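You operate a simulated robot arm through the tools that you are given. There is no shell and no other tool.

Carry out the task below with a simulated robot arm. There is one attempt and no reset: what you move stays moved.

JOB
Blow the wet cap dry, then clamp it on the small port over the rubber ring.
Fine: shut the green valve again; foil cap on the bench; wing nut tight; the other caps stay where they are.

It is judged by the outcome, as a careful person would: the job done as asked, and still so three seconds after it is handed in. It fails if anything else is knocked over, pushed out of place, dropped, spilled or broken. A push-on lid holds only when it is set on centred and level and pressed home; a screw cap is set on level and turned clockwise until tight.

ROBOT AND FRAMES
A 7-joint arm with a two-finger parallel gripper, fixed in place. Base frame: the origin is on the floor under the middle of its stand, x ahead of it, y to its left, z up. Readings come in mm, rad, newtons and seconds.
It reaches about 1112 mm from its shoulder. Its first joint turns from -2.897 to 2.897 rad. Payload 3.43 kg.
The TCP is the grasp point between the finger pads, 34 mm short of the fingertips. In the tool frame z runs along the fingers and y along their closing line. The gripper opens to 128 mm. The fingers are 24 mm wide and 12 mm thick; the gripper's body (48 by 130 mm) begins 96 mm behind the TCP.
Orientation is told as [roll, pitch, yaw] about the base's x, y, z axes, in that order, counted from this pose: with the fingers straight down and closing along the base's y, the tool's x points along the base's -x, its y along +y and its z along -z.

CONTROLS
- The arm moves only by the tool drive_tool. Its argument "moves" is one flat list of numbers, 7 for each row, row after row: the gripper command, from -1 (fully open) to 1 (shut), values between in proportion, then the shift along the tool's x, y, z in units of 200 mm (1.0 is 200 mm), then the turn, a rotation vector about the tool's x, y, z in units of 60 degrees (1.0 is 60 degrees). In form: [gripper, tx, ty, tz, wx, wy, wz, gripper, tx, ty, tz, wx, wy, wz, ...]. A call has 1 to 20 rows; each row is the pose to reach, as a shift and turn from the pose commanded when the call began, along the tool's axes at that moment. A call with a number of a shift or a turn outside -1 to 1 is refused whole. A row lasts 0.2 s, in which the tool goes at most 50 mm and 0.15 rad; a call with a longer step from one row to the next is refused whole, and so is a gripper value outside its range. Where a pose cannot be reached the arm comes as near as it can. A force on the tool above 90 N (or 10 N above the force at the start of the call, whichever is more), or a blocked arm, ends the call early, and 0.2 s more pass. The fingers move at their own pace (about 153 mm/s each) and stop on an object; they squeeze with about 35 N. The grip force told is the motor's: it shows also when the fingers shut on nothing. Time passes only in rows, and 0.2 s behind the last, so rows that repeat a pose let the fingers close. The reply holds the time, the measured pose of the TCP, the force on the tool along the base axes, the opening and the grip force, in the units named above and with some noise, with the torque about the TCP (base axes, N m) and any sound that the robot's microphone picked up, and new pictures: "pictures" is both (left out), scene, wrist or none.
- Cameras (640 x 400 px; columns grow to the right, rows downward): "scene" is fixed at [46.4, 498.7, 1491.3]; the picture's right is [-0.52, -0.86, 0.00], its down [-0.79, 0.48, -0.39] and it looks along [0.33, -0.20, -0.92] (base axes); focal length 214 px, centre (320, 200). "wrist" rides on the gripper at [76, -11, -160] in the tool frame; the picture's right is [0.15, 0.99, 0.00], its down [-0.88, 0.13, -0.46] and it looks along [-0.45, 0.07, 0.89] (tool axes); focal length 234 px, centre (320, 200). There is no depth. A picture from a camera that has moved, and an enlarged one, comes with that camera's place and axes in the base frame and with its lens. The place of the scene camera against the robot may be out by one fixed shift of up to 18 mm in any direction.
- zoom(camera, box): a new picture of the part [left, top, right, bottom] of that camera's present view, enlarged. It takes no simulated time.
- job_done(): hands the job in; it is judged then, once.

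Places have to be worked out from the pictures, the camera data and where the tool is seen. Open the gripper and draw the arm clear of the work before you hand the job in, unless the task says otherwise.

The tools are called after ">>>" as name(argument=value, ...) on one line, values as JSON. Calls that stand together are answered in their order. drive_tool: Moves the arm, as the interface text tells. Its arguments: {"type":"object","properties":{"moves":{"type":"array"},"pictures":{"type":"string","enum":["both","scene","wrist","none"]}},"required":["moves"]} The other tools are called the same way: zoom (camera, box) takes an enlarged picture of a part of a camera's view; job_done () hands the job in.

At the start:

```text
time: 0.0
ee_pos: [580.6, -102.1, 1228.7]
tool_rot: [-0.001, 0.003, 0.001]
ft_force: [0.4, 0.2, 0.6]
torque: [-0.03, 0.0, -0.01]
opening: 128.0
grip_force: 0.0
```

scene: 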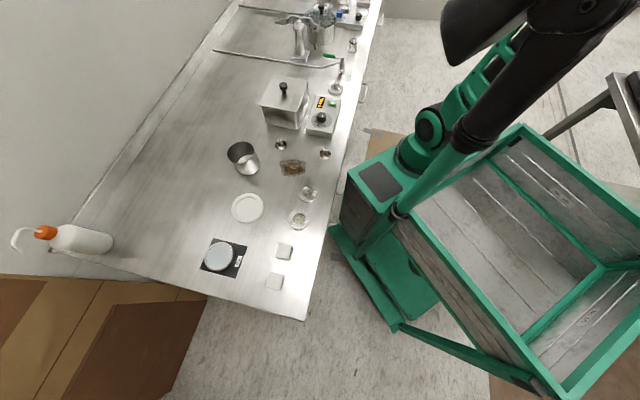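
wrist: 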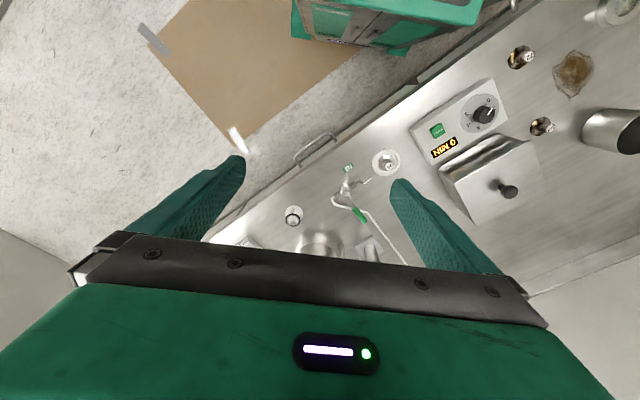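

I start by looking closely at the scene around the faucet/valve area and the bench.

>>> zoom(camera="scene", box=[240, 0, 400, 100])

>>> zoom(camera="scene", box=[220, 70, 380, 170])

>>> zoom(camera="scene", box=[180, 140, 360, 300])

>>> zoom(camera="wrist", box=[200, 100, 440, 260])

>>> zoom(camera="wrist", box=[400, 0, 640, 200])

```text
4.00 times, centred on (320, 50) of scene
camera zoom: at [46.4, 498.7, 1491.3], right [-0.52, -0.86, 0.0], down [-0.79, 0.48, -0.39], along [0.33, -0.2, -0.92], focal length 858 px, centre (320, 800)
```

zoom: 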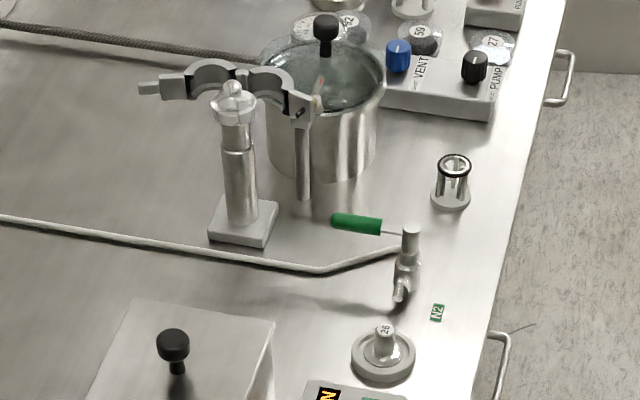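

```text
4.00 times, centred on (300, 120) of scene
camera zoom: at [46.4, 498.7, 1491.3], right [-0.52, -0.86, 0.0], down [-0.79, 0.48, -0.39], along [0.33, -0.2, -0.92], focal length 858 px, centre (400, 520)
```

zoom: 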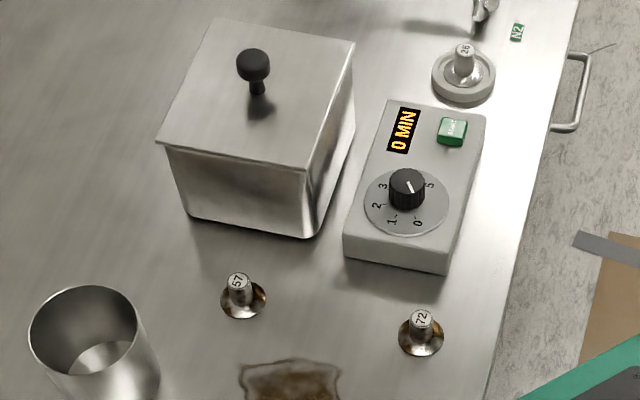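

```text
2.50 times, centred on (270, 220) of scene
camera zoom: at [46.4, 498.7, 1491.3], right [-0.52, -0.86, 0.0], down [-0.79, 0.48, -0.39], along [0.33, -0.2, -0.92], focal length 536 px, centre (445, 150)
```

zoom: 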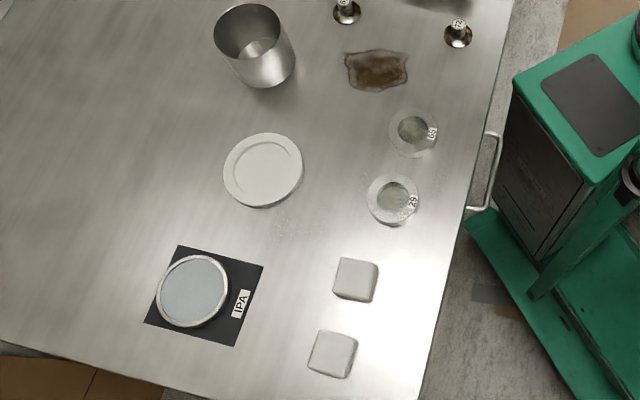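

```text
2.50 times, centred on (320, 180) of wrist
camera zoom: at [505.7, -112.6, 1389.7], right [-0.15, 0.99, 0.0], down [0.88, 0.13, 0.45], along [0.45, 0.07, -0.89], focal length 585 px, centre (320, 250)
```

zoom: 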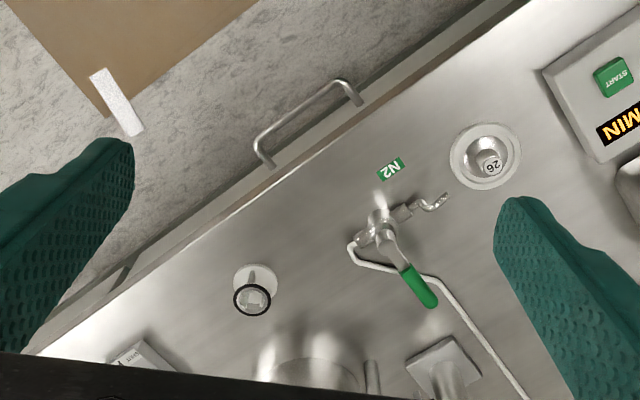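

```text
2.00 times, centred on (520, 100) of wrist
camera zoom: at [505.7, -112.6, 1389.7], right [-0.15, 0.99, 0.0], down [0.88, 0.13, 0.45], along [0.45, 0.07, -0.89], focal length 468 px, centre (-80, 400)
```

zoom: 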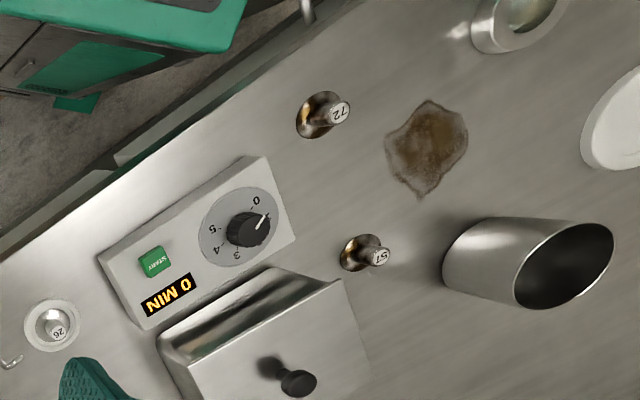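

The bench runs at about 45° to the base, with its top near z≈878. I'll move the wrist camera over the valve and clamp area, staying high, to look closer.

>>> drive_tool(moves=[-1, -0.2, 0.1, 0, 0, 0, 0, -1, -0.4, 0.2, 0.05, 0, 0, 0, -1, -0.6, 0.35, 0.1, 0, 0, 0, -1, -0.7, 0.5, 0.15, 0, 0, 0, -1, -0.7, 0.5, 0.15, 0, 0, 0])

```text
refused: row 3 steps farther than a row can; nothing moved
```

That step was slightly too long, so I'm repeating it in smaller steps.

>>> drive_tool(moves=[-1, -0.15, 0.1, 0, 0, 0, 0, -1, -0.3, 0.2, 0.05, 0, 0, 0, -1, -0.45, 0.3, 0.1, 0, 0, 0, -1, -0.6, 0.4, 0.15, 0, 0, 0, -1, -0.7, 0.5, 0.15, 0, 0, 0, -1, -0.7, 0.5, 0.15, 0, 0, 0])

```text
time: 1.4
ee_pos: [704.6, -2.5, 1207.9]
tool_rot: [0.001, -0.013, 0.001]
ft_force: [-1.0, -0.7, -0.1]
torque: [0.01, -0.03, 0.0]
opening: 128.0
grip_force: 0.0
camera wrist: at [627.2, -13.8, 1367.8], right [-0.15, 0.99, 0.0], down [0.88, 0.13, 0.47], along [0.46, 0.07, -0.88], focal length 234 px, centre (320, 200)
```

scene: 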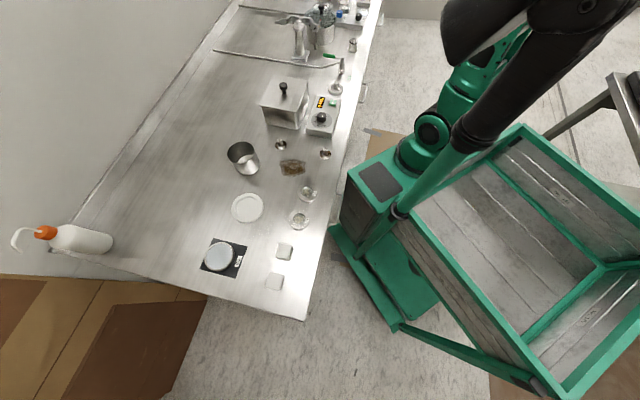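
wrist: 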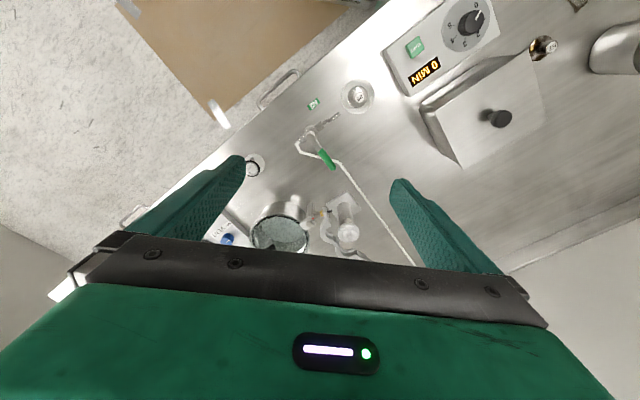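

>>> zoom(camera="wrist", box=[200, 80, 420, 265])

```text
2.16 times, centred on (310, 172) of wrist
camera zoom: at [627.2, -13.8, 1367.8], right [-0.15, 0.99, 0.0], down [0.88, 0.13, 0.47], along [0.46, 0.07, -0.88], focal length 506 px, centre (342, 260)
```

zoom: 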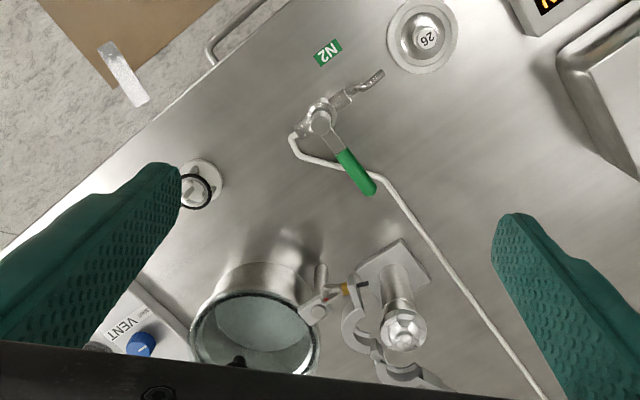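

The wrist view shows the N2 valve with a green handle, its nozzle aimed at cap 26, a black ring on a little stand, and a post with a foil-looking top and an open clamp. I move forward for a closer look at these.

>>> drive_tool(moves=[-1, -0.15, 0.1, 0, 0, 0, 0, -1, -0.3, 0.15, 0.05, 0, 0, 0, -1, -0.45, 0.2, 0.1, 0, 0, 0, -1, -0.55, 0.2, 0.15, 0, 0, 0, -1, -0.55, 0.2, 0.15, 0, 0, 0], pictures="wrist")

>>> zoom(camera="wrist", box=[220, 80, 440, 265])

```text
time: 2.6
ee_pos: [816.7, 37.4, 1178.6]
tool_rot: [0.001, -0.012, 0.001]
ft_force: [-0.7, 0.5, 0.3]
torque: [0.04, 0.03, 0.01]
opening: 128.1
grip_force: 0.0
camera wrist: at [739.3, 26.5, 1337.9], right [-0.15, 0.99, 0.0], down [0.88, 0.13, 0.47], along [0.46, 0.07, -0.88], focal length 234 px, centre (320, 200)
```

wrist: 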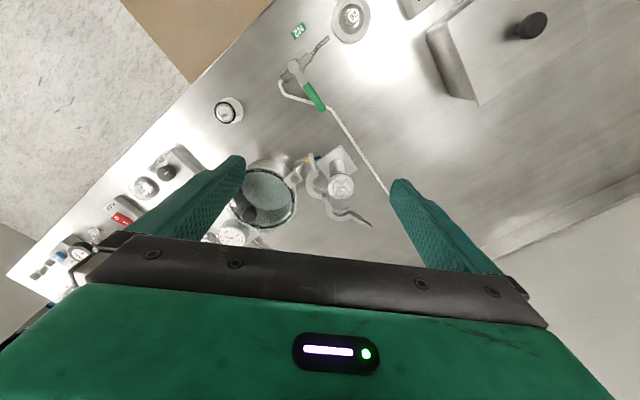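

```text
2.16 times, centred on (330, 172) of wrist
camera zoom: at [739.3, 26.5, 1337.9], right [-0.15, 0.99, 0.0], down [0.88, 0.13, 0.47], along [0.46, 0.07, -0.88], focal length 506 px, centre (298, 260)
```

zoom: 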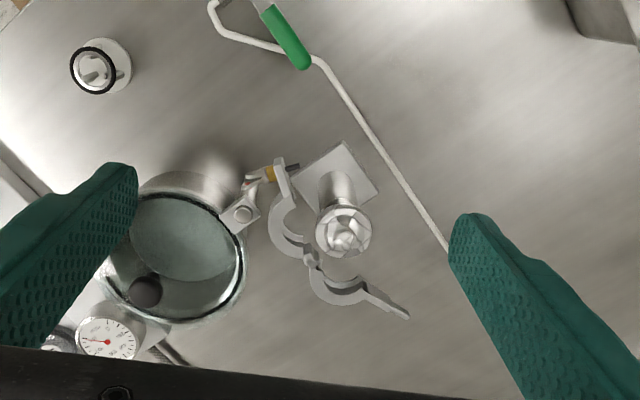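

>>> zoom(camera="wrist", box=[280, 130, 390, 240])

>>> zoom(camera="wrist", box=[200, 80, 260, 140])

>>> zoom(camera="scene", box=[265, 0, 365, 75])

```text
3.64 times, centred on (335, 185) of wrist
camera zoom: at [739.3, 26.5, 1337.9], right [-0.15, 0.99, 0.0], down [0.88, 0.13, 0.47], along [0.46, 0.07, -0.88], focal length 852 px, centre (266, 254)
```

zoom: 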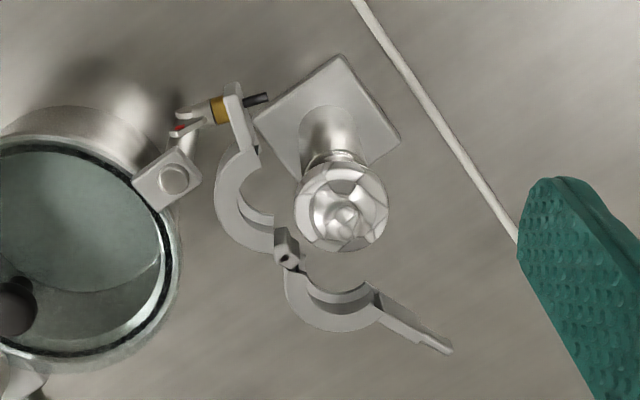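

```text
6.67 times, centred on (230, 110) of wrist
camera zoom: at [739.3, 26.5, 1337.9], right [-0.15, 0.99, 0.0], down [0.88, 0.13, 0.47], along [0.46, 0.07, -0.88], focal length 1561 px, centre (920, 800)
```

zoom: 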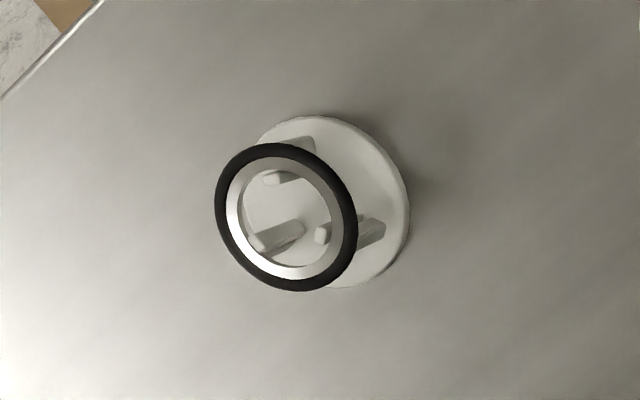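

```text
5.33 times, centred on (315, 38) of scene
camera zoom: at [46.4, 498.7, 1491.3], right [-0.52, -0.86, 0.0], down [-0.79, 0.48, -0.39], along [0.33, -0.2, -0.92], focal length 1144 px, centre (347, 1067)
```

zoom: 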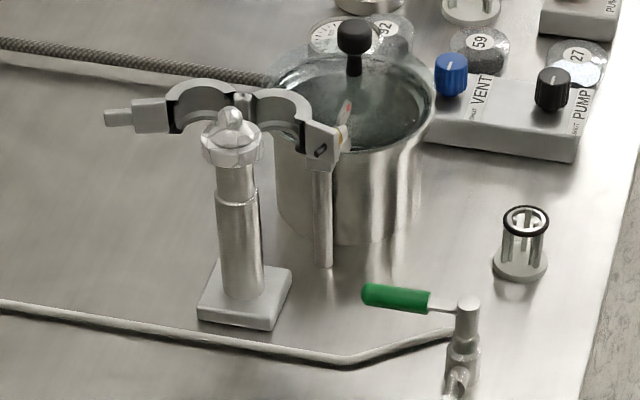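

Now it's clear: the post with a foil cap is the small port, the open hinged clamp sits beside it on its own support post, and the centering ring with its rubber O-ring sits on a three-legged stand. Next I go back over cap 26 to inspect it and the nozzle.

>>> drive_tool(moves=[-1, 0.2, 0, 0, 0, 0, 0, -1, 0.4, 0, 0, 0, 0, 0, -1, 0.6, 0, 0.1, 0, 0, 0, -1, 0.8, 0, 0.2, 0, 0, 0, -1, 0.95, 0, 0.35, 0, 0, 0, -1, 1.0, 0, 0.5, 0, 0, 0, -1, 1.0, 0, 0.5, 0, 0, 0], pictures="wrist")

>>> zoom(camera="wrist", box=[260, 100, 420, 240])

```text
time: 4.2
ee_pos: [615.5, 38.6, 1075.4]
tool_rot: [0.002, -0.013, 0.001]
ft_force: [0.0, 0.8, 0.3]
torque: [0.02, -0.01, 0.0]
opening: 127.9
grip_force: 0.0
camera wrist: at [538.5, 27.2, 1235.4], right [-0.15, 0.99, 0.0], down [0.88, 0.13, 0.47], along [0.46, 0.07, -0.88], focal length 234 px, centre (320, 200)
```

wrist: 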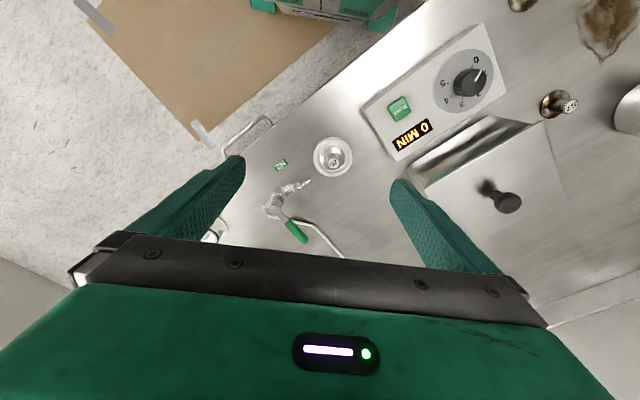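

```text
2.86 times, centred on (340, 170) of wrist
camera zoom: at [538.5, 27.2, 1235.4], right [-0.15, 0.99, 0.0], down [0.88, 0.13, 0.47], along [0.46, 0.07, -0.88], focal length 669 px, centre (263, 286)
```

zoom: 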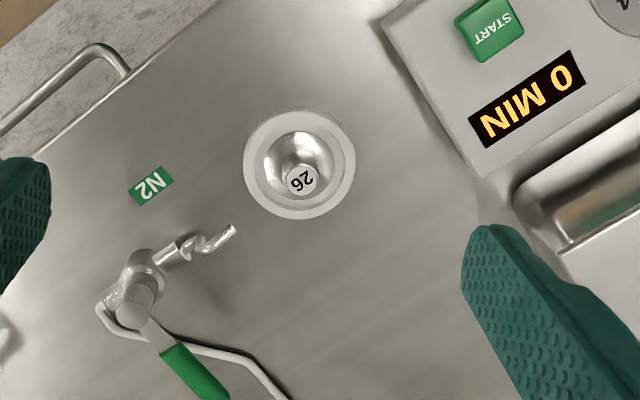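

>>> zoom(camera="wrist", box=[305, 125, 365, 185])

>>> zoom(camera="wrist", box=[250, 160, 330, 250])

>>> zoom(camera="wrist", box=[500, 0, 640, 130])

```text
6.67 times, centred on (335, 155) of wrist
camera zoom: at [538.5, 27.2, 1235.4], right [-0.15, 0.99, 0.0], down [0.88, 0.13, 0.47], along [0.46, 0.07, -0.88], focal length 1561 px, centre (220, 500)
```

zoom: 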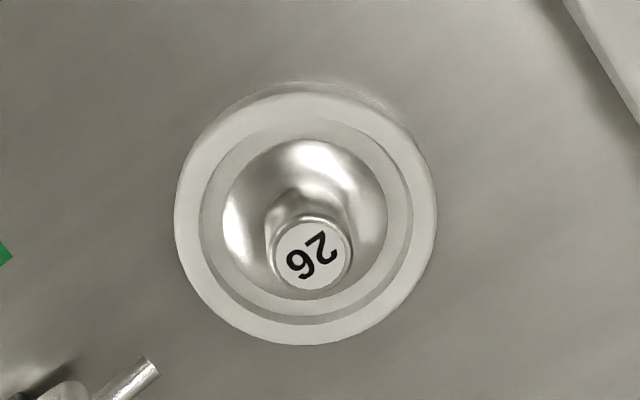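

```text
4.44 times, centred on (290, 205) of wrist
camera zoom: at [538.5, 27.2, 1235.4], right [-0.15, 0.99, 0.0], down [0.88, 0.13, 0.47], along [0.46, 0.07, -0.88], focal length 1041 px, centre (453, 178)
```

zoom: 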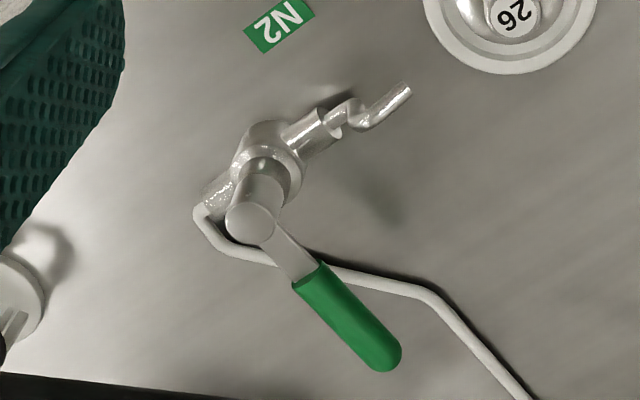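

```text
3.08 times, centred on (570, 65) of wrist
camera zoom: at [538.5, 27.2, 1235.4], right [-0.15, 0.99, 0.0], down [0.88, 0.13, 0.47], along [0.46, 0.07, -0.88], focal length 720 px, centre (-449, 615)
```

zoom: 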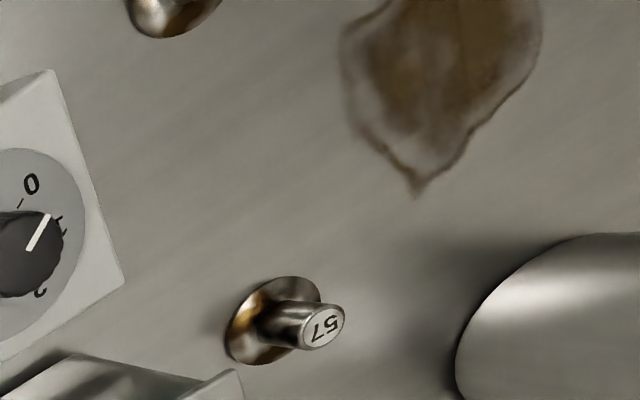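

>>> zoom(camera="scene", box=[280, 175, 330, 235])

>>> zoom(camera="scene", box=[305, 0, 385, 50])

>>> zoom(camera="scene", box=[265, 130, 345, 180])

>>> zoom(camera="scene", box=[310, 45, 360, 100])

```text
6.67 times, centred on (305, 205) of scene
camera zoom: at [46.4, 498.7, 1491.3], right [-0.52, -0.86, 0.0], down [-0.79, 0.48, -0.39], along [0.33, -0.2, -0.92], focal length 1430 px, centre (420, 167)
```

zoom: 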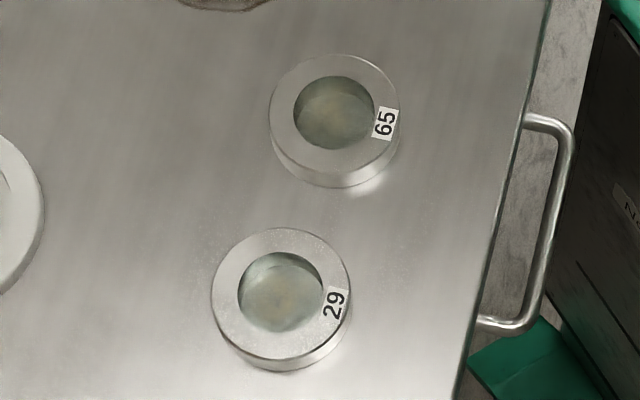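

```text
8.00 times, centred on (345, 25) of scene
camera zoom: at [46.4, 498.7, 1491.3], right [-0.52, -0.86, 0.0], down [-0.79, 0.48, -0.39], along [0.33, -0.2, -0.92], focal length 1716 px, centre (120, 1600)
```

zoom: 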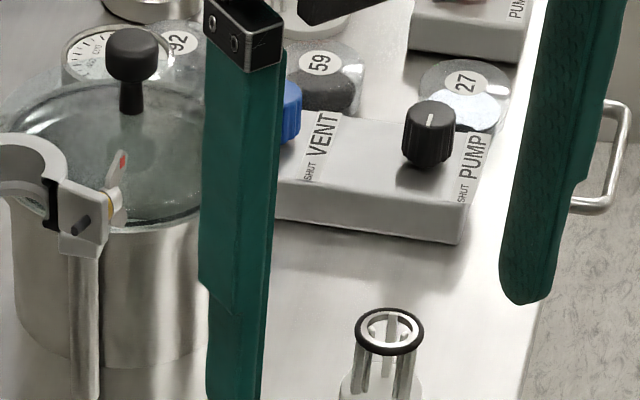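

```text
8.00 times, centred on (305, 155) of scene
camera zoom: at [46.4, 498.7, 1491.3], right [-0.52, -0.86, 0.0], down [-0.79, 0.48, -0.39], along [0.33, -0.2, -0.92], focal length 1716 px, centre (440, 560)
```

zoom: 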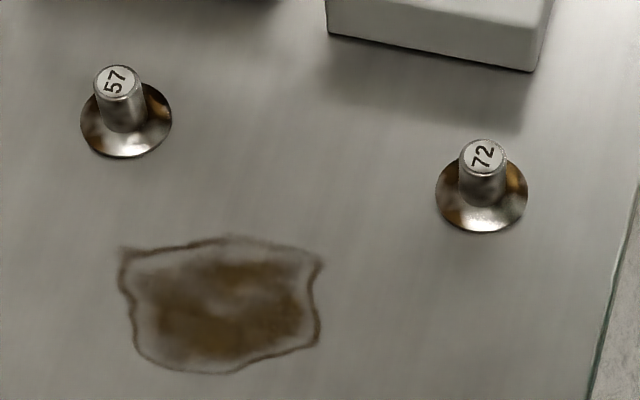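

```text
7.27 times, centred on (335, 72) of scene
camera zoom: at [46.4, 498.7, 1491.3], right [-0.52, -0.86, 0.0], down [-0.79, 0.48, -0.39], along [0.33, -0.2, -0.92], focal length 1560 px, centre (211, 1127)
```

zoom: 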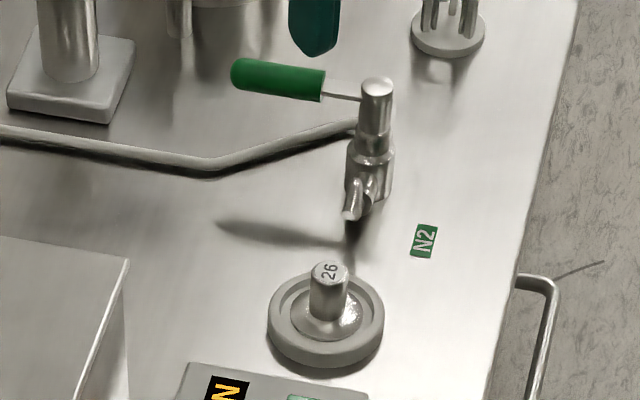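

Cap 26 is the one on the drying rest that the nozzle points at, and it shows wet speckles; 57 and 72 are rusty. I'll close the fingers and touch a clear patch of bench near (620, 5) to fix the true bench height.

>>> drive_tool(moves=[1, -0.02, -0.08, 0.1, 0, 0.0124, 0, 1, -0.02, -0.168, 0.3, 0, 0.0124, 0, 1, -0.02, -0.168, 0.5, 0, 0.0124, 0, 1, -0.02, -0.168, 0.577, 0, 0.0124, 0, 1, -0.02, -0.168, 0.577, 0, 0.0124, 0], pictures="wrist")

>>> zoom(camera="wrist", box=[220, 80, 460, 240])

```text
time: 5.4
ee_pos: [623.4, 6.0, 962.3]
tool_rot: [0.001, 0.002, 0.0]
ft_force: [0.5, 0.8, 0.5]
torque: [0.01, -0.04, 0.01]
opening: 0.1
grip_force: 33.2
camera wrist: at [548.9, -5.7, 1121.7], right [-0.15, 0.99, 0.0], down [0.88, 0.13, 0.45], along [0.45, 0.07, -0.89], focal length 234 px, centre (320, 200)
```

wrist: 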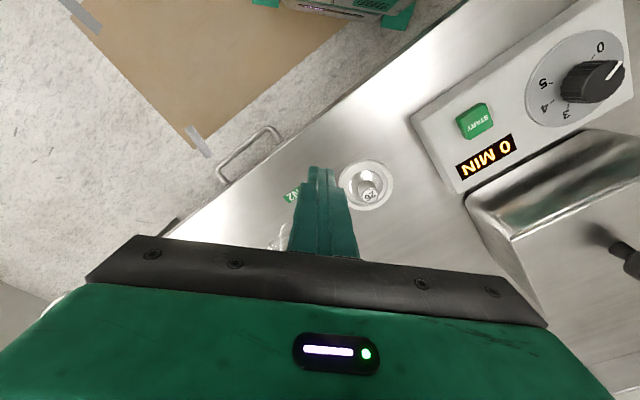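

```text
2.50 times, centred on (340, 160) of wrist
camera zoom: at [548.9, -5.7, 1121.7], right [-0.15, 0.99, 0.0], down [0.88, 0.13, 0.45], along [0.45, 0.07, -0.89], focal length 585 px, centre (270, 300)
```

zoom: 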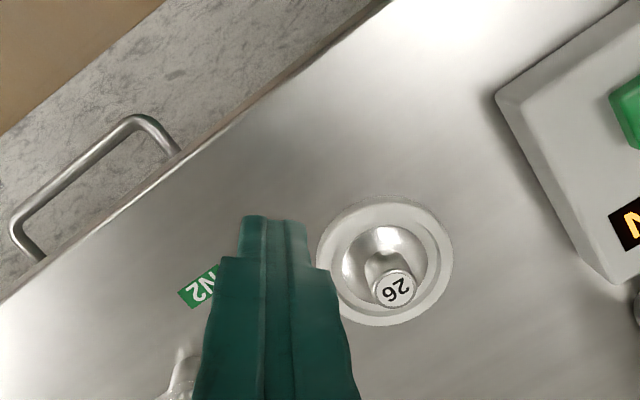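

Rotation error is corrected. I lower the closed tips toward the bench in steps, watching force.

>>> drive_tool(moves=[1, 0, 0, 0.1, 0, 0, 0, 1, 0, 0, 0.2, 0, 0, 0, 1, 0, 0, 0.235, 0, 0, 0, 1, 0, 0, 0.235, 0, 0, 0], pictures="none")

```text
time: 6.4
ee_pos: [623.1, 4.7, 912.8]
tool_rot: [-0.001, 0.003, 0.0]
ft_force: [-0.7, 0.6, 0.5]
torque: [0.01, 0.02, 0.03]
opening: 0.0
grip_force: 33.2
```

>>> drive_tool(moves=[1, 0, 0, 0.015, 0, 0, 0, 1, 0, 0, 0.03, 0, 0, 0], pictures="none")

```text
time: 7.0
ee_pos: [622.2, 4.5, 907.3]
tool_rot: [0.0, 0.002, -0.001]
ft_force: [-0.7, 0.0, 1.3]
torque: [-0.02, 0.04, 0.01]
opening: 0.0
grip_force: 33.3
```

No contact yet with tips at about 873; continuing down in small steps.

>>> drive_tool(moves=[1, 0, 0, 0.01, 0, 0, 0, 1, 0, 0, 0.02, 0, 0, 0], pictures="none")

```text
time: 7.6
ee_pos: [621.8, 4.1, 904.8]
tool_rot: [0.0, 0.001, -0.001]
ft_force: [0.6, -0.8, 0.4]
torque: [-0.01, 0.0, -0.01]
opening: 0.1
grip_force: 33.4
```

>>> drive_tool(moves=[1, 0, 0, 0.01, 0, 0, 0, 1, 0, 0, 0.02, 0, 0, 0], pictures="none")

```text
time: 8.2
ee_pos: [622.2, 6.3, 900.6]
tool_rot: [0.0, 0.001, 0.0]
ft_force: [0.3, -0.1, -1.4]
torque: [0.03, -0.02, -0.02]
opening: 0.1
grip_force: 33.2
```

>>> drive_tool(moves=[1, 0, 0, 0.01, 0, 0, 0, 1, 0, 0, 0.02, 0, 0, 0], pictures="none")

```text
time: 8.8
ee_pos: [621.8, 4.8, 896.6]
tool_rot: [0.0, 0.0, 0.0]
ft_force: [-0.7, 0.6, 0.4]
torque: [-0.01, 0.02, 0.01]
opening: 0.1
grip_force: 32.7
```

>>> drive_tool(moves=[1, 0, 0, 0.01, 0, 0, 0, 1, 0, 0, 0.02, 0, 0, 0], pictures="wrist")

>>> zoom(camera="wrist", box=[250, 100, 450, 240])

```text
time: 9.4
ee_pos: [623.5, 4.1, 893.4]
tool_rot: [0.0, -0.001, 0.0]
ft_force: [-5.1, -1.5, 25.6]
torque: [-0.09, 0.37, 0.11]
opening: 0.1
grip_force: 33.1
camera wrist: at [546.8, -6.4, 1054.4], right [-0.15, 0.99, 0.0], down [0.88, 0.13, 0.46], along [0.45, 0.07, -0.89], focal length 234 px, centre (320, 200)
```

wrist: 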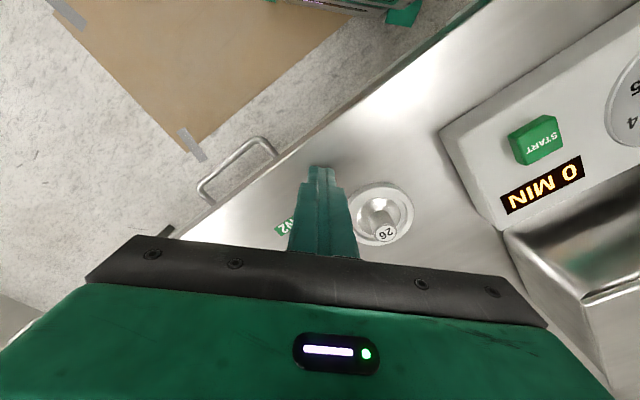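

```text
2.86 times, centred on (350, 170) of wrist
camera zoom: at [546.8, -6.4, 1054.4], right [-0.15, 0.99, 0.0], down [0.88, 0.13, 0.46], along [0.45, 0.07, -0.89], focal length 669 px, centre (234, 286)
```

zoom: 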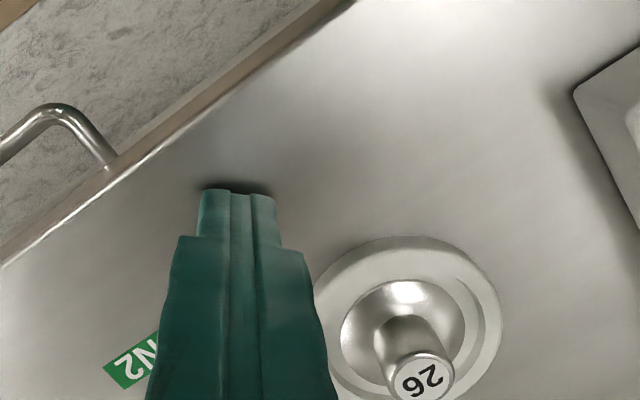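

Contact at TCP z≈893, so the tips are 34 mm lower and the bench top is at z≈860. Now I lift, open, and turn the tool 45° to align with the bench and view the valve and cap from the front edge.

>>> drive_tool(moves=[1, 0, 0, -0.2, 0, 0, 0, 1, 0, 0, -0.4, 0, 0, 0, -1, 0, 0, -0.5, 0, 0, 0, -1, -0.05, 0, -0.5, 0, 0, -0.125, -1, -0.1, -0.02, -0.5, 0, 0, -0.25, -1, -0.15, -0.04, -0.5, 0, 0, -0.375, -1, -0.2, -0.06, -0.5, 0, 0, -0.5, -1, -0.23, -0.08, -0.5, 0, 0, -0.625, -1, -0.23, -0.08, -0.5, 0, 0, -0.75, -1, -0.23, -0.08, -0.5, 0, 0, -0.75], pictures="both")

>>> zoom(camera="wrist", box=[200, 80, 440, 260])

```text
time: 11.6
ee_pos: [669.5, -11.4, 991.7]
tool_rot: [0.001, 0.0, 0.787]
ft_force: [0.1, 0.3, 0.1]
torque: [-0.02, -0.01, 0.02]
opening: 127.8
grip_force: 0.0
camera wrist: at [624.2, -72.8, 1152.9], right [-0.8, 0.59, 0.0], down [0.53, 0.72, 0.45], along [0.27, 0.37, -0.89], focal length 234 px, centre (320, 200)
```

scene: 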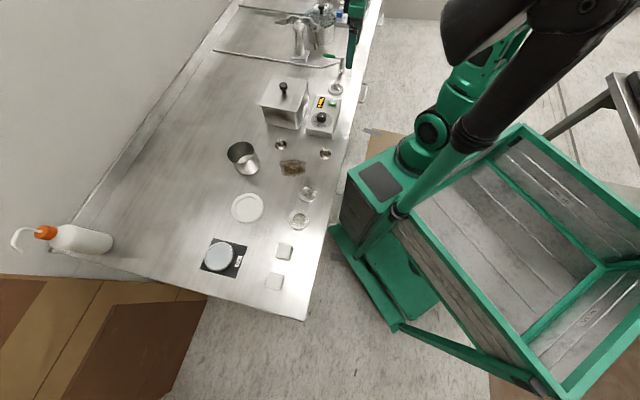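
wrist: 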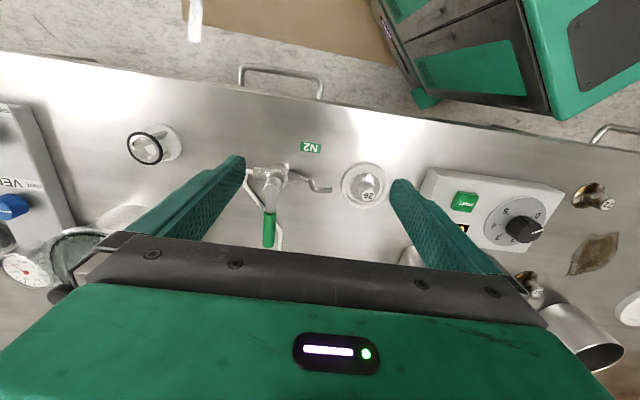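

```text
2.22 times, centred on (320, 170) of wrist
camera zoom: at [624.2, -72.8, 1152.9], right [-0.8, 0.59, 0.0], down [0.53, 0.72, 0.45], along [0.27, 0.37, -0.89], focal length 520 px, centre (320, 267)
```

zoom: 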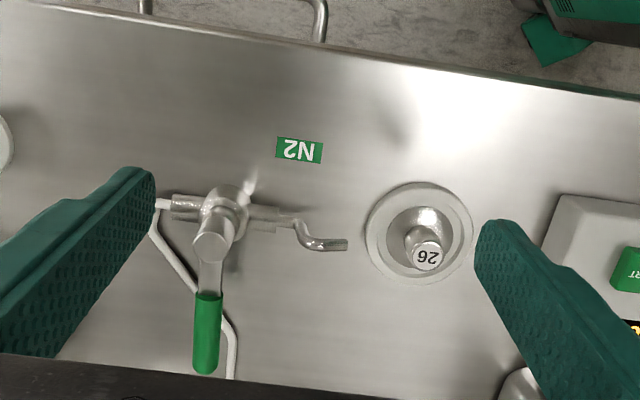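

From this bench-aligned view I place the valve hub at about (732, -17, 920), the handle pointing to the back of the bench (closed, across the line), the nozzle tip at (684, 33, 895) and cap 26 at (652, 66). I close the fingers and bring them down on the right-hand side of the handle.

>>> drive_tool(moves=[1, -0.13, -0.11, 0, 0, 0, 0, 1, -0.26, -0.22, 0, 0, 0, 0, 1, -0.39, -0.33, 0, 0, 0, 0, 1, -0.5, -0.43, 0, 0, 0, 0, 1, -0.5, -0.43, 0.15, 0, 0, 0, 1, -0.5, -0.43, 0.29, 0, 0, 0, 1, -0.5, -0.43, 0.29, 0, 0, 0], pictures="wrist")

>>> zoom(camera="wrist", box=[220, 80, 460, 260])

>>> zoom(camera="scene", box=[280, 20, 380, 100])

```text
time: 13.2
ee_pos: [799.6, -1.1, 932.9]
tool_rot: [0.002, 0.001, 0.784]
ft_force: [1.1, 0.2, 0.1]
torque: [0.01, 0.01, 0.0]
opening: 0.0
grip_force: 33.0
camera wrist: at [755.0, -61.8, 1094.3], right [-0.8, 0.6, 0.0], down [0.53, 0.72, 0.45], along [0.27, 0.37, -0.89], focal length 234 px, centre (320, 200)
```

wrist: 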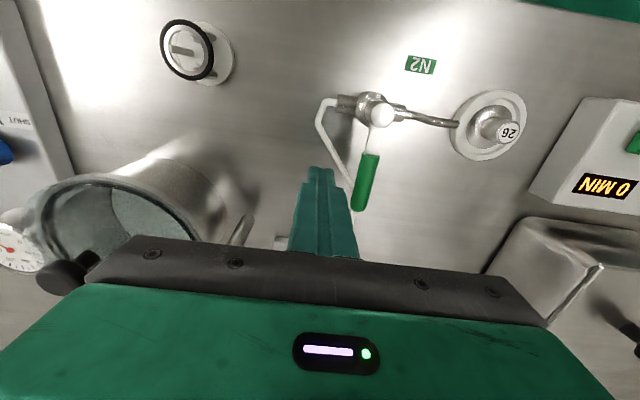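

```text
2.22 times, centred on (340, 170) of wrist
camera zoom: at [755.0, -61.8, 1094.3], right [-0.8, 0.6, 0.0], down [0.53, 0.72, 0.45], along [0.27, 0.37, -0.89], focal length 520 px, centre (276, 267)
```

zoom: 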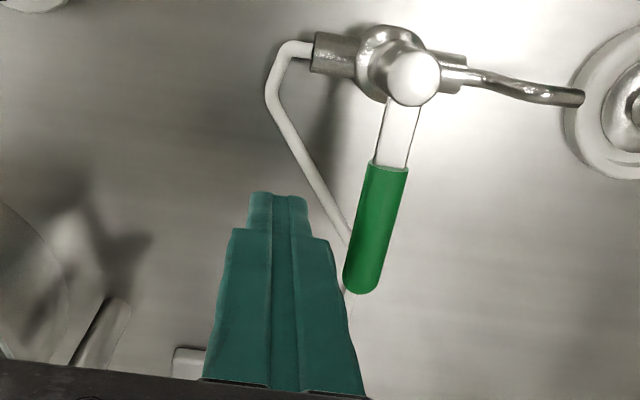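

```text
5.00 times, centred on (330, 60) of scene
camera zoom: at [46.4, 498.7, 1491.3], right [-0.52, -0.86, 0.0], down [-0.79, 0.48, -0.39], along [0.33, -0.2, -0.92], focal length 1072 px, centre (270, 900)
```

zoom: 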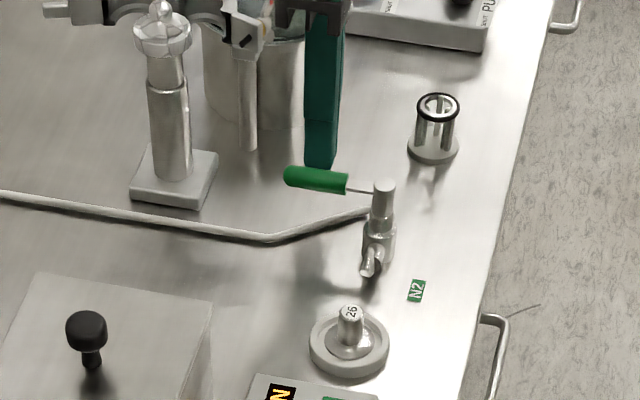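

The finger is beside the handle at about 60 mm radius. I push gently toward the nozzle side (counter-clockwise) about 15° first to see whether the handle gives.

>>> drive_tool(moves=[1, -0.005, 0.05, 0, 0, 0, 0, 1, -0.01, 0.09, 0, 0, 0, 0, 1, -0.015, 0.125, 0, 0, 0, 0, 1, -0.022, 0.16, 0, 0, 0, 0], pictures="wrist")

>>> zoom(camera="wrist", box=[220, 80, 460, 260])

```text
time: 14.2
ee_pos: [786.9, 14.8, 934.8]
tool_rot: [-0.008, -0.002, 0.767]
ft_force: [47.0, -57.8, -16.5]
torque: [-1.19, -1.24, 0.85]
opening: 0.2
grip_force: 32.5
camera wrist: at [739.3, -43.9, 1094.3], right [-0.79, 0.61, -0.01], down [0.54, 0.71, 0.46], along [0.28, 0.36, -0.89], focal length 234 px, centre (320, 200)
```

wrist: 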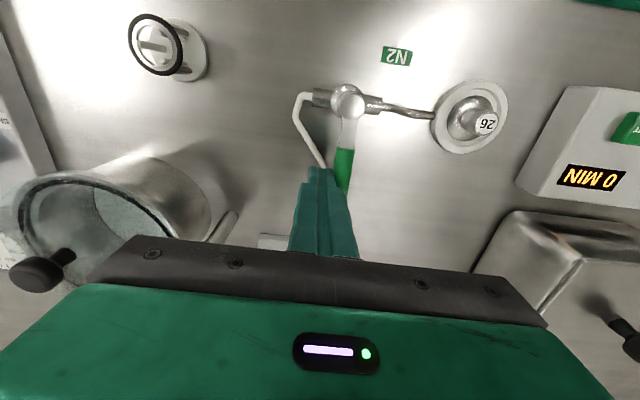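

```text
2.22 times, centred on (340, 170) of wrist
camera zoom: at [739.3, -43.9, 1094.3], right [-0.79, 0.61, -0.01], down [0.54, 0.71, 0.46], along [0.28, 0.36, -0.89], focal length 520 px, centre (276, 267)
```

zoom: 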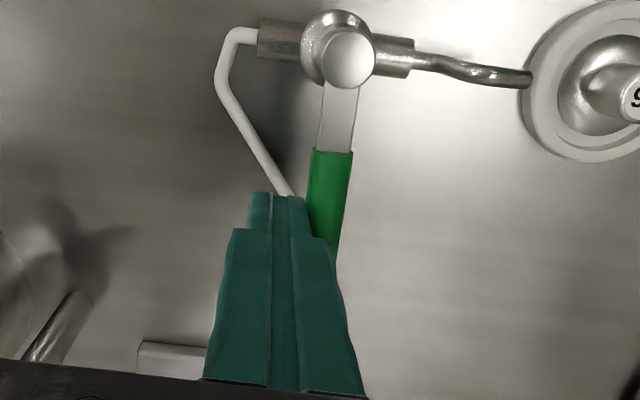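

The handle didn't budge and the force rose to 75 N, so that direction is the stop; the valve opens the other way. I back off, lift over the handle, and come down on its nozzle side.

>>> drive_tool(moves=[1, 0.01, -0.08, 0, 0, 0, 0, 1, 0.022, -0.16, 0, 0, 0, 0, 1, 0.022, -0.18, -0.2, 0, 0, 0, 1, 0.022, -0.18, -0.28, 0, 0, 0, 1, 0.022, 0, -0.28, 0, 0, 0, 1, 0.022, 0.213, -0.28, 0, 0, 0, 1, 0.022, 0.213, -0.15, 0, 0, 0, 1, 0.022, 0.213, 0, 0, 0, 0, 1, 0.022, 0.213, 0, 0, 0, 0], pictures="wrist")

>>> zoom(camera="wrist", box=[220, 80, 460, 260])

```text
time: 16.2
ee_pos: [747.4, 51.6, 935.2]
tool_rot: [0.003, 0.001, 0.785]
ft_force: [-0.5, -0.3, -0.5]
torque: [-0.03, 0.01, -0.02]
opening: 0.1
grip_force: 32.9
camera wrist: at [702.1, -10.1, 1095.2], right [-0.8, 0.6, 0.0], down [0.53, 0.71, 0.45], along [0.27, 0.37, -0.89], focal length 234 px, centre (320, 200)
```

wrist: 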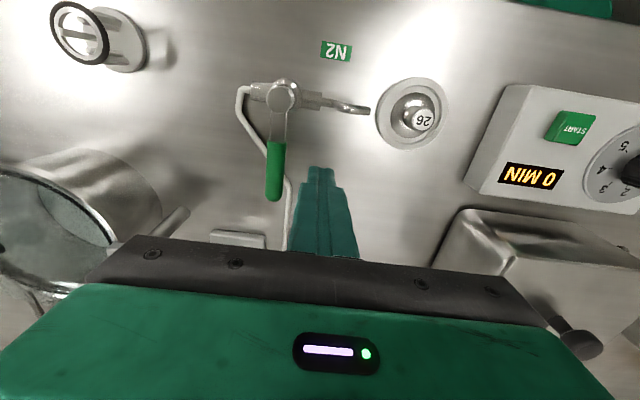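

```text
2.22 times, centred on (340, 170) of wrist
camera zoom: at [702.1, -10.1, 1095.2], right [-0.8, 0.6, 0.0], down [0.53, 0.71, 0.45], along [0.27, 0.37, -0.89], focal length 520 px, centre (276, 267)
```

zoom: 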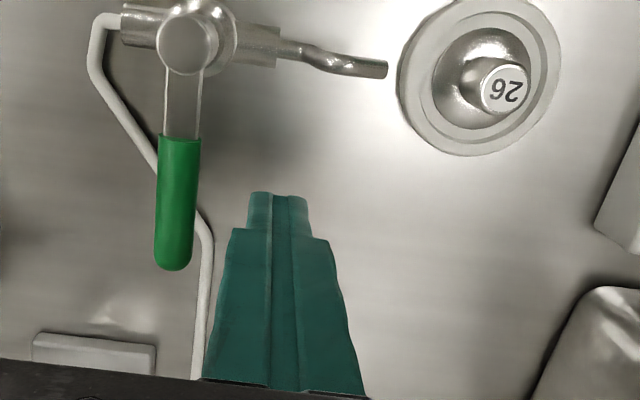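

Now on the nozzle side of the handle. I push the handle gently the other way (clockwise).

>>> drive_tool(moves=[1, 0, -0.06, 0, 0, 0, 0, 1, -0.005, -0.09, 0, 0, 0, 0, 1, -0.01, -0.125, 0, 0, 0, 0, 1, -0.02, -0.165, 0, 0, 0, 0], pictures="wrist")

>>> zoom(camera="wrist", box=[220, 80, 460, 260])

```text
time: 17.2
ee_pos: [774.0, 30.2, 933.9]
tool_rot: [0.002, 0.001, 0.785]
ft_force: [-0.8, -0.4, 0.5]
torque: [0.03, -0.01, -0.04]
opening: 0.1
grip_force: 33.6
camera wrist: at [728.9, -29.7, 1094.8], right [-0.8, 0.6, 0.0], down [0.53, 0.72, 0.45], along [0.27, 0.37, -0.89], focal length 234 px, centre (320, 200)
```

wrist: 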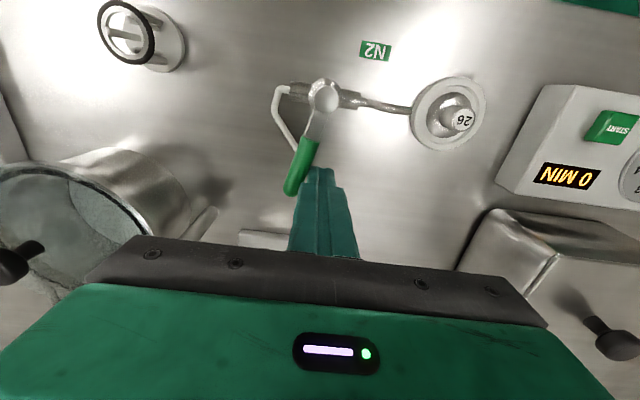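

```text
2.22 times, centred on (340, 170) of wrist
camera zoom: at [728.9, -29.7, 1094.8], right [-0.8, 0.6, 0.0], down [0.53, 0.72, 0.45], along [0.27, 0.37, -0.89], focal length 520 px, centre (276, 267)
```

zoom: 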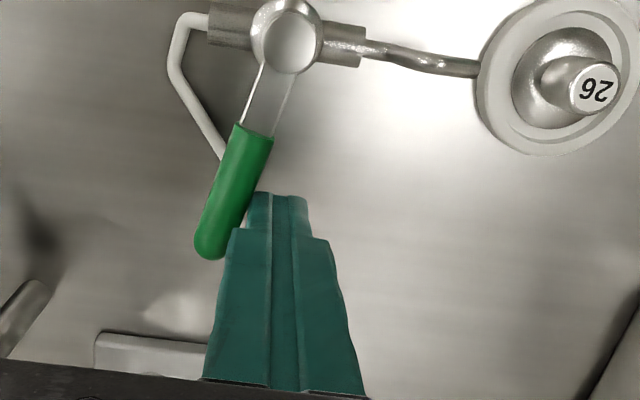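

The handle swings freely clockwise. I continue along the arc to about 85° and listen for gas.

>>> drive_tool(moves=[1, -0.0015, -0.0715, 0, 0, 0, 0, 1, 0.0185, -0.149, 0, 0, 0, 0, 1, 0.065, -0.2245, 0, 0, 0, 0, 1, 0.138, -0.286, 0, 0, 0, 0, 1, 0.1915, -0.3135, 0, 0, 0, 0, 1, 0.1915, -0.3135, 0, 0, 0, 0], pictures="wrist")

>>> zoom(camera="wrist", box=[220, 20, 540, 240])

```text
time: 18.6
ee_pos: [791.3, -42.3, 934.0]
tool_rot: [0.0, 0.002, 0.786]
ft_force: [-0.1, -0.5, 0.2]
torque: [0.01, 0.0, 0.04]
opening: 0.1
grip_force: 33.2
camera wrist: at [746.1, -103.0, 1095.3], right [-0.8, 0.6, 0.0], down [0.53, 0.71, 0.45], along [0.27, 0.37, -0.89], focal length 234 px, centre (320, 200)
```

wrist: 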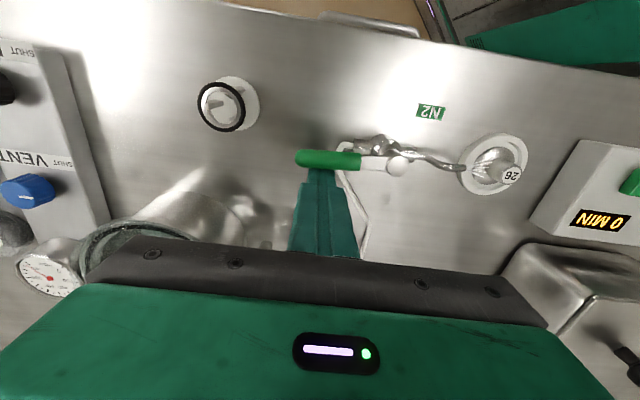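

```text
1.82 times, centred on (380, 130) of wrist
camera zoom: at [746.1, -103.0, 1095.3], right [-0.8, 0.6, 0.0], down [0.53, 0.71, 0.45], along [0.27, 0.37, -0.89], focal length 426 px, centre (211, 327)
```

zoom: 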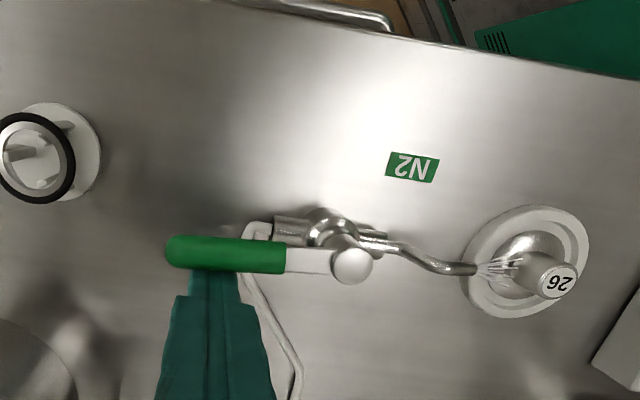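

The jet of gas is now visible blowing on cap 26. I hold for a few seconds and compare the cap's surface.

>>> zoom(camera="wrist", box=[450, 120, 540, 200])

>>> drive_tool(moves=[1, 0, 0, 0, 0, 0, 0, 1, 0, 0, 0, 0, 0, 0, 1, 0, 0, 0, 0, 0, 0, 1, 0, 0, 0, 0, 0, 0, 1, 0, 0, 0, 0, 0, 0, 1, 0, 0, 0, 0, 0, 0, 1, 0, 0, 0, 0, 0, 0, 1, 0, 0, 0, 0, 0, 0, 1, 0, 0, 0, 0, 0, 0, 1, 0, 0, 0, 0, 0, 0, 1, 0, 0, 0, 0, 0, 0, 1, 0, 0, 0, 0, 0, 0], pictures="wrist")

>>> zoom(camera="wrist", box=[450, 120, 540, 200])

>>> zoom(camera="scene", box=[310, 45, 360, 100])

```text
5.00 times, centred on (495, 160) of wrist
camera zoom: at [746.1, -103.0, 1095.3], right [-0.8, 0.6, 0.0], down [0.53, 0.71, 0.45], along [0.27, 0.37, -0.89], focal length 1171 px, centre (-555, 400)
```

zoom: 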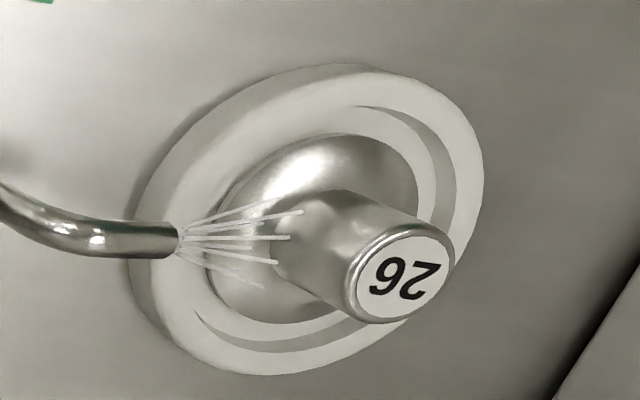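

```text
time: 21.2
ee_pos: [791.3, -40.1, 934.4]
tool_rot: [0.002, 0.003, 0.785]
ft_force: [-0.3, 0.0, -0.1]
torque: [0.0, -0.01, -0.02]
opening: 0.1
grip_force: 33.2
camera wrist: at [746.1, -102.8, 1095.2], right [-0.8, 0.6, 0.0], down [0.53, 0.71, 0.45], along [0.27, 0.37, -0.89], focal length 234 px, centre (320, 200)
```

wrist: 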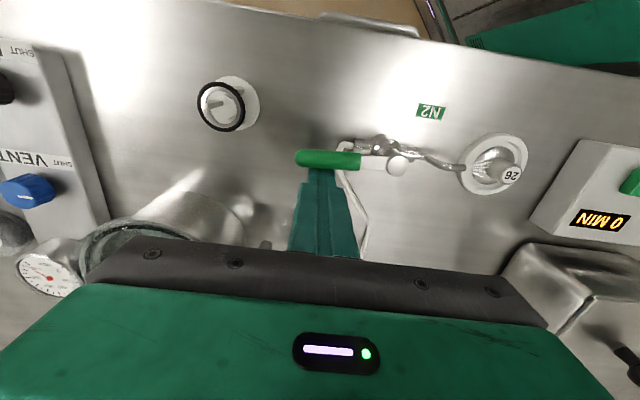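

```text
5.00 times, centred on (495, 160) of wrist
camera zoom: at [746.1, -102.8, 1095.2], right [-0.8, 0.6, 0.0], down [0.53, 0.71, 0.45], along [0.27, 0.37, -0.89], focal length 1171 px, centre (-555, 400)
```

zoom: 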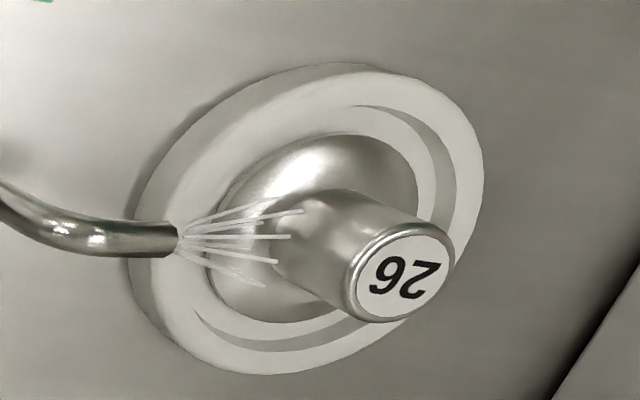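

```text
7.27 times, centred on (335, 72) of scene
camera zoom: at [46.4, 498.7, 1491.3], right [-0.52, -0.86, 0.0], down [-0.79, 0.48, -0.39], along [0.33, -0.2, -0.92], focal length 1560 px, centre (211, 1127)
```

zoom: 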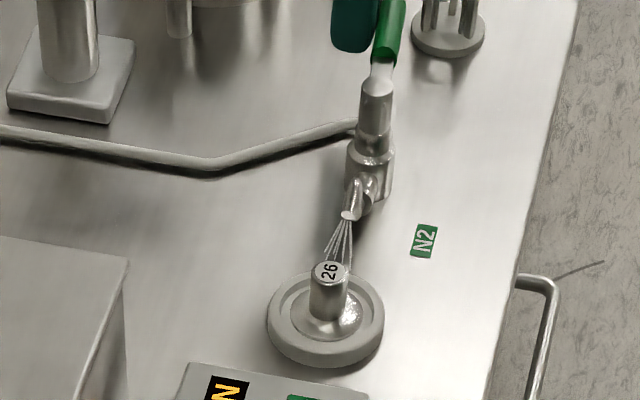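

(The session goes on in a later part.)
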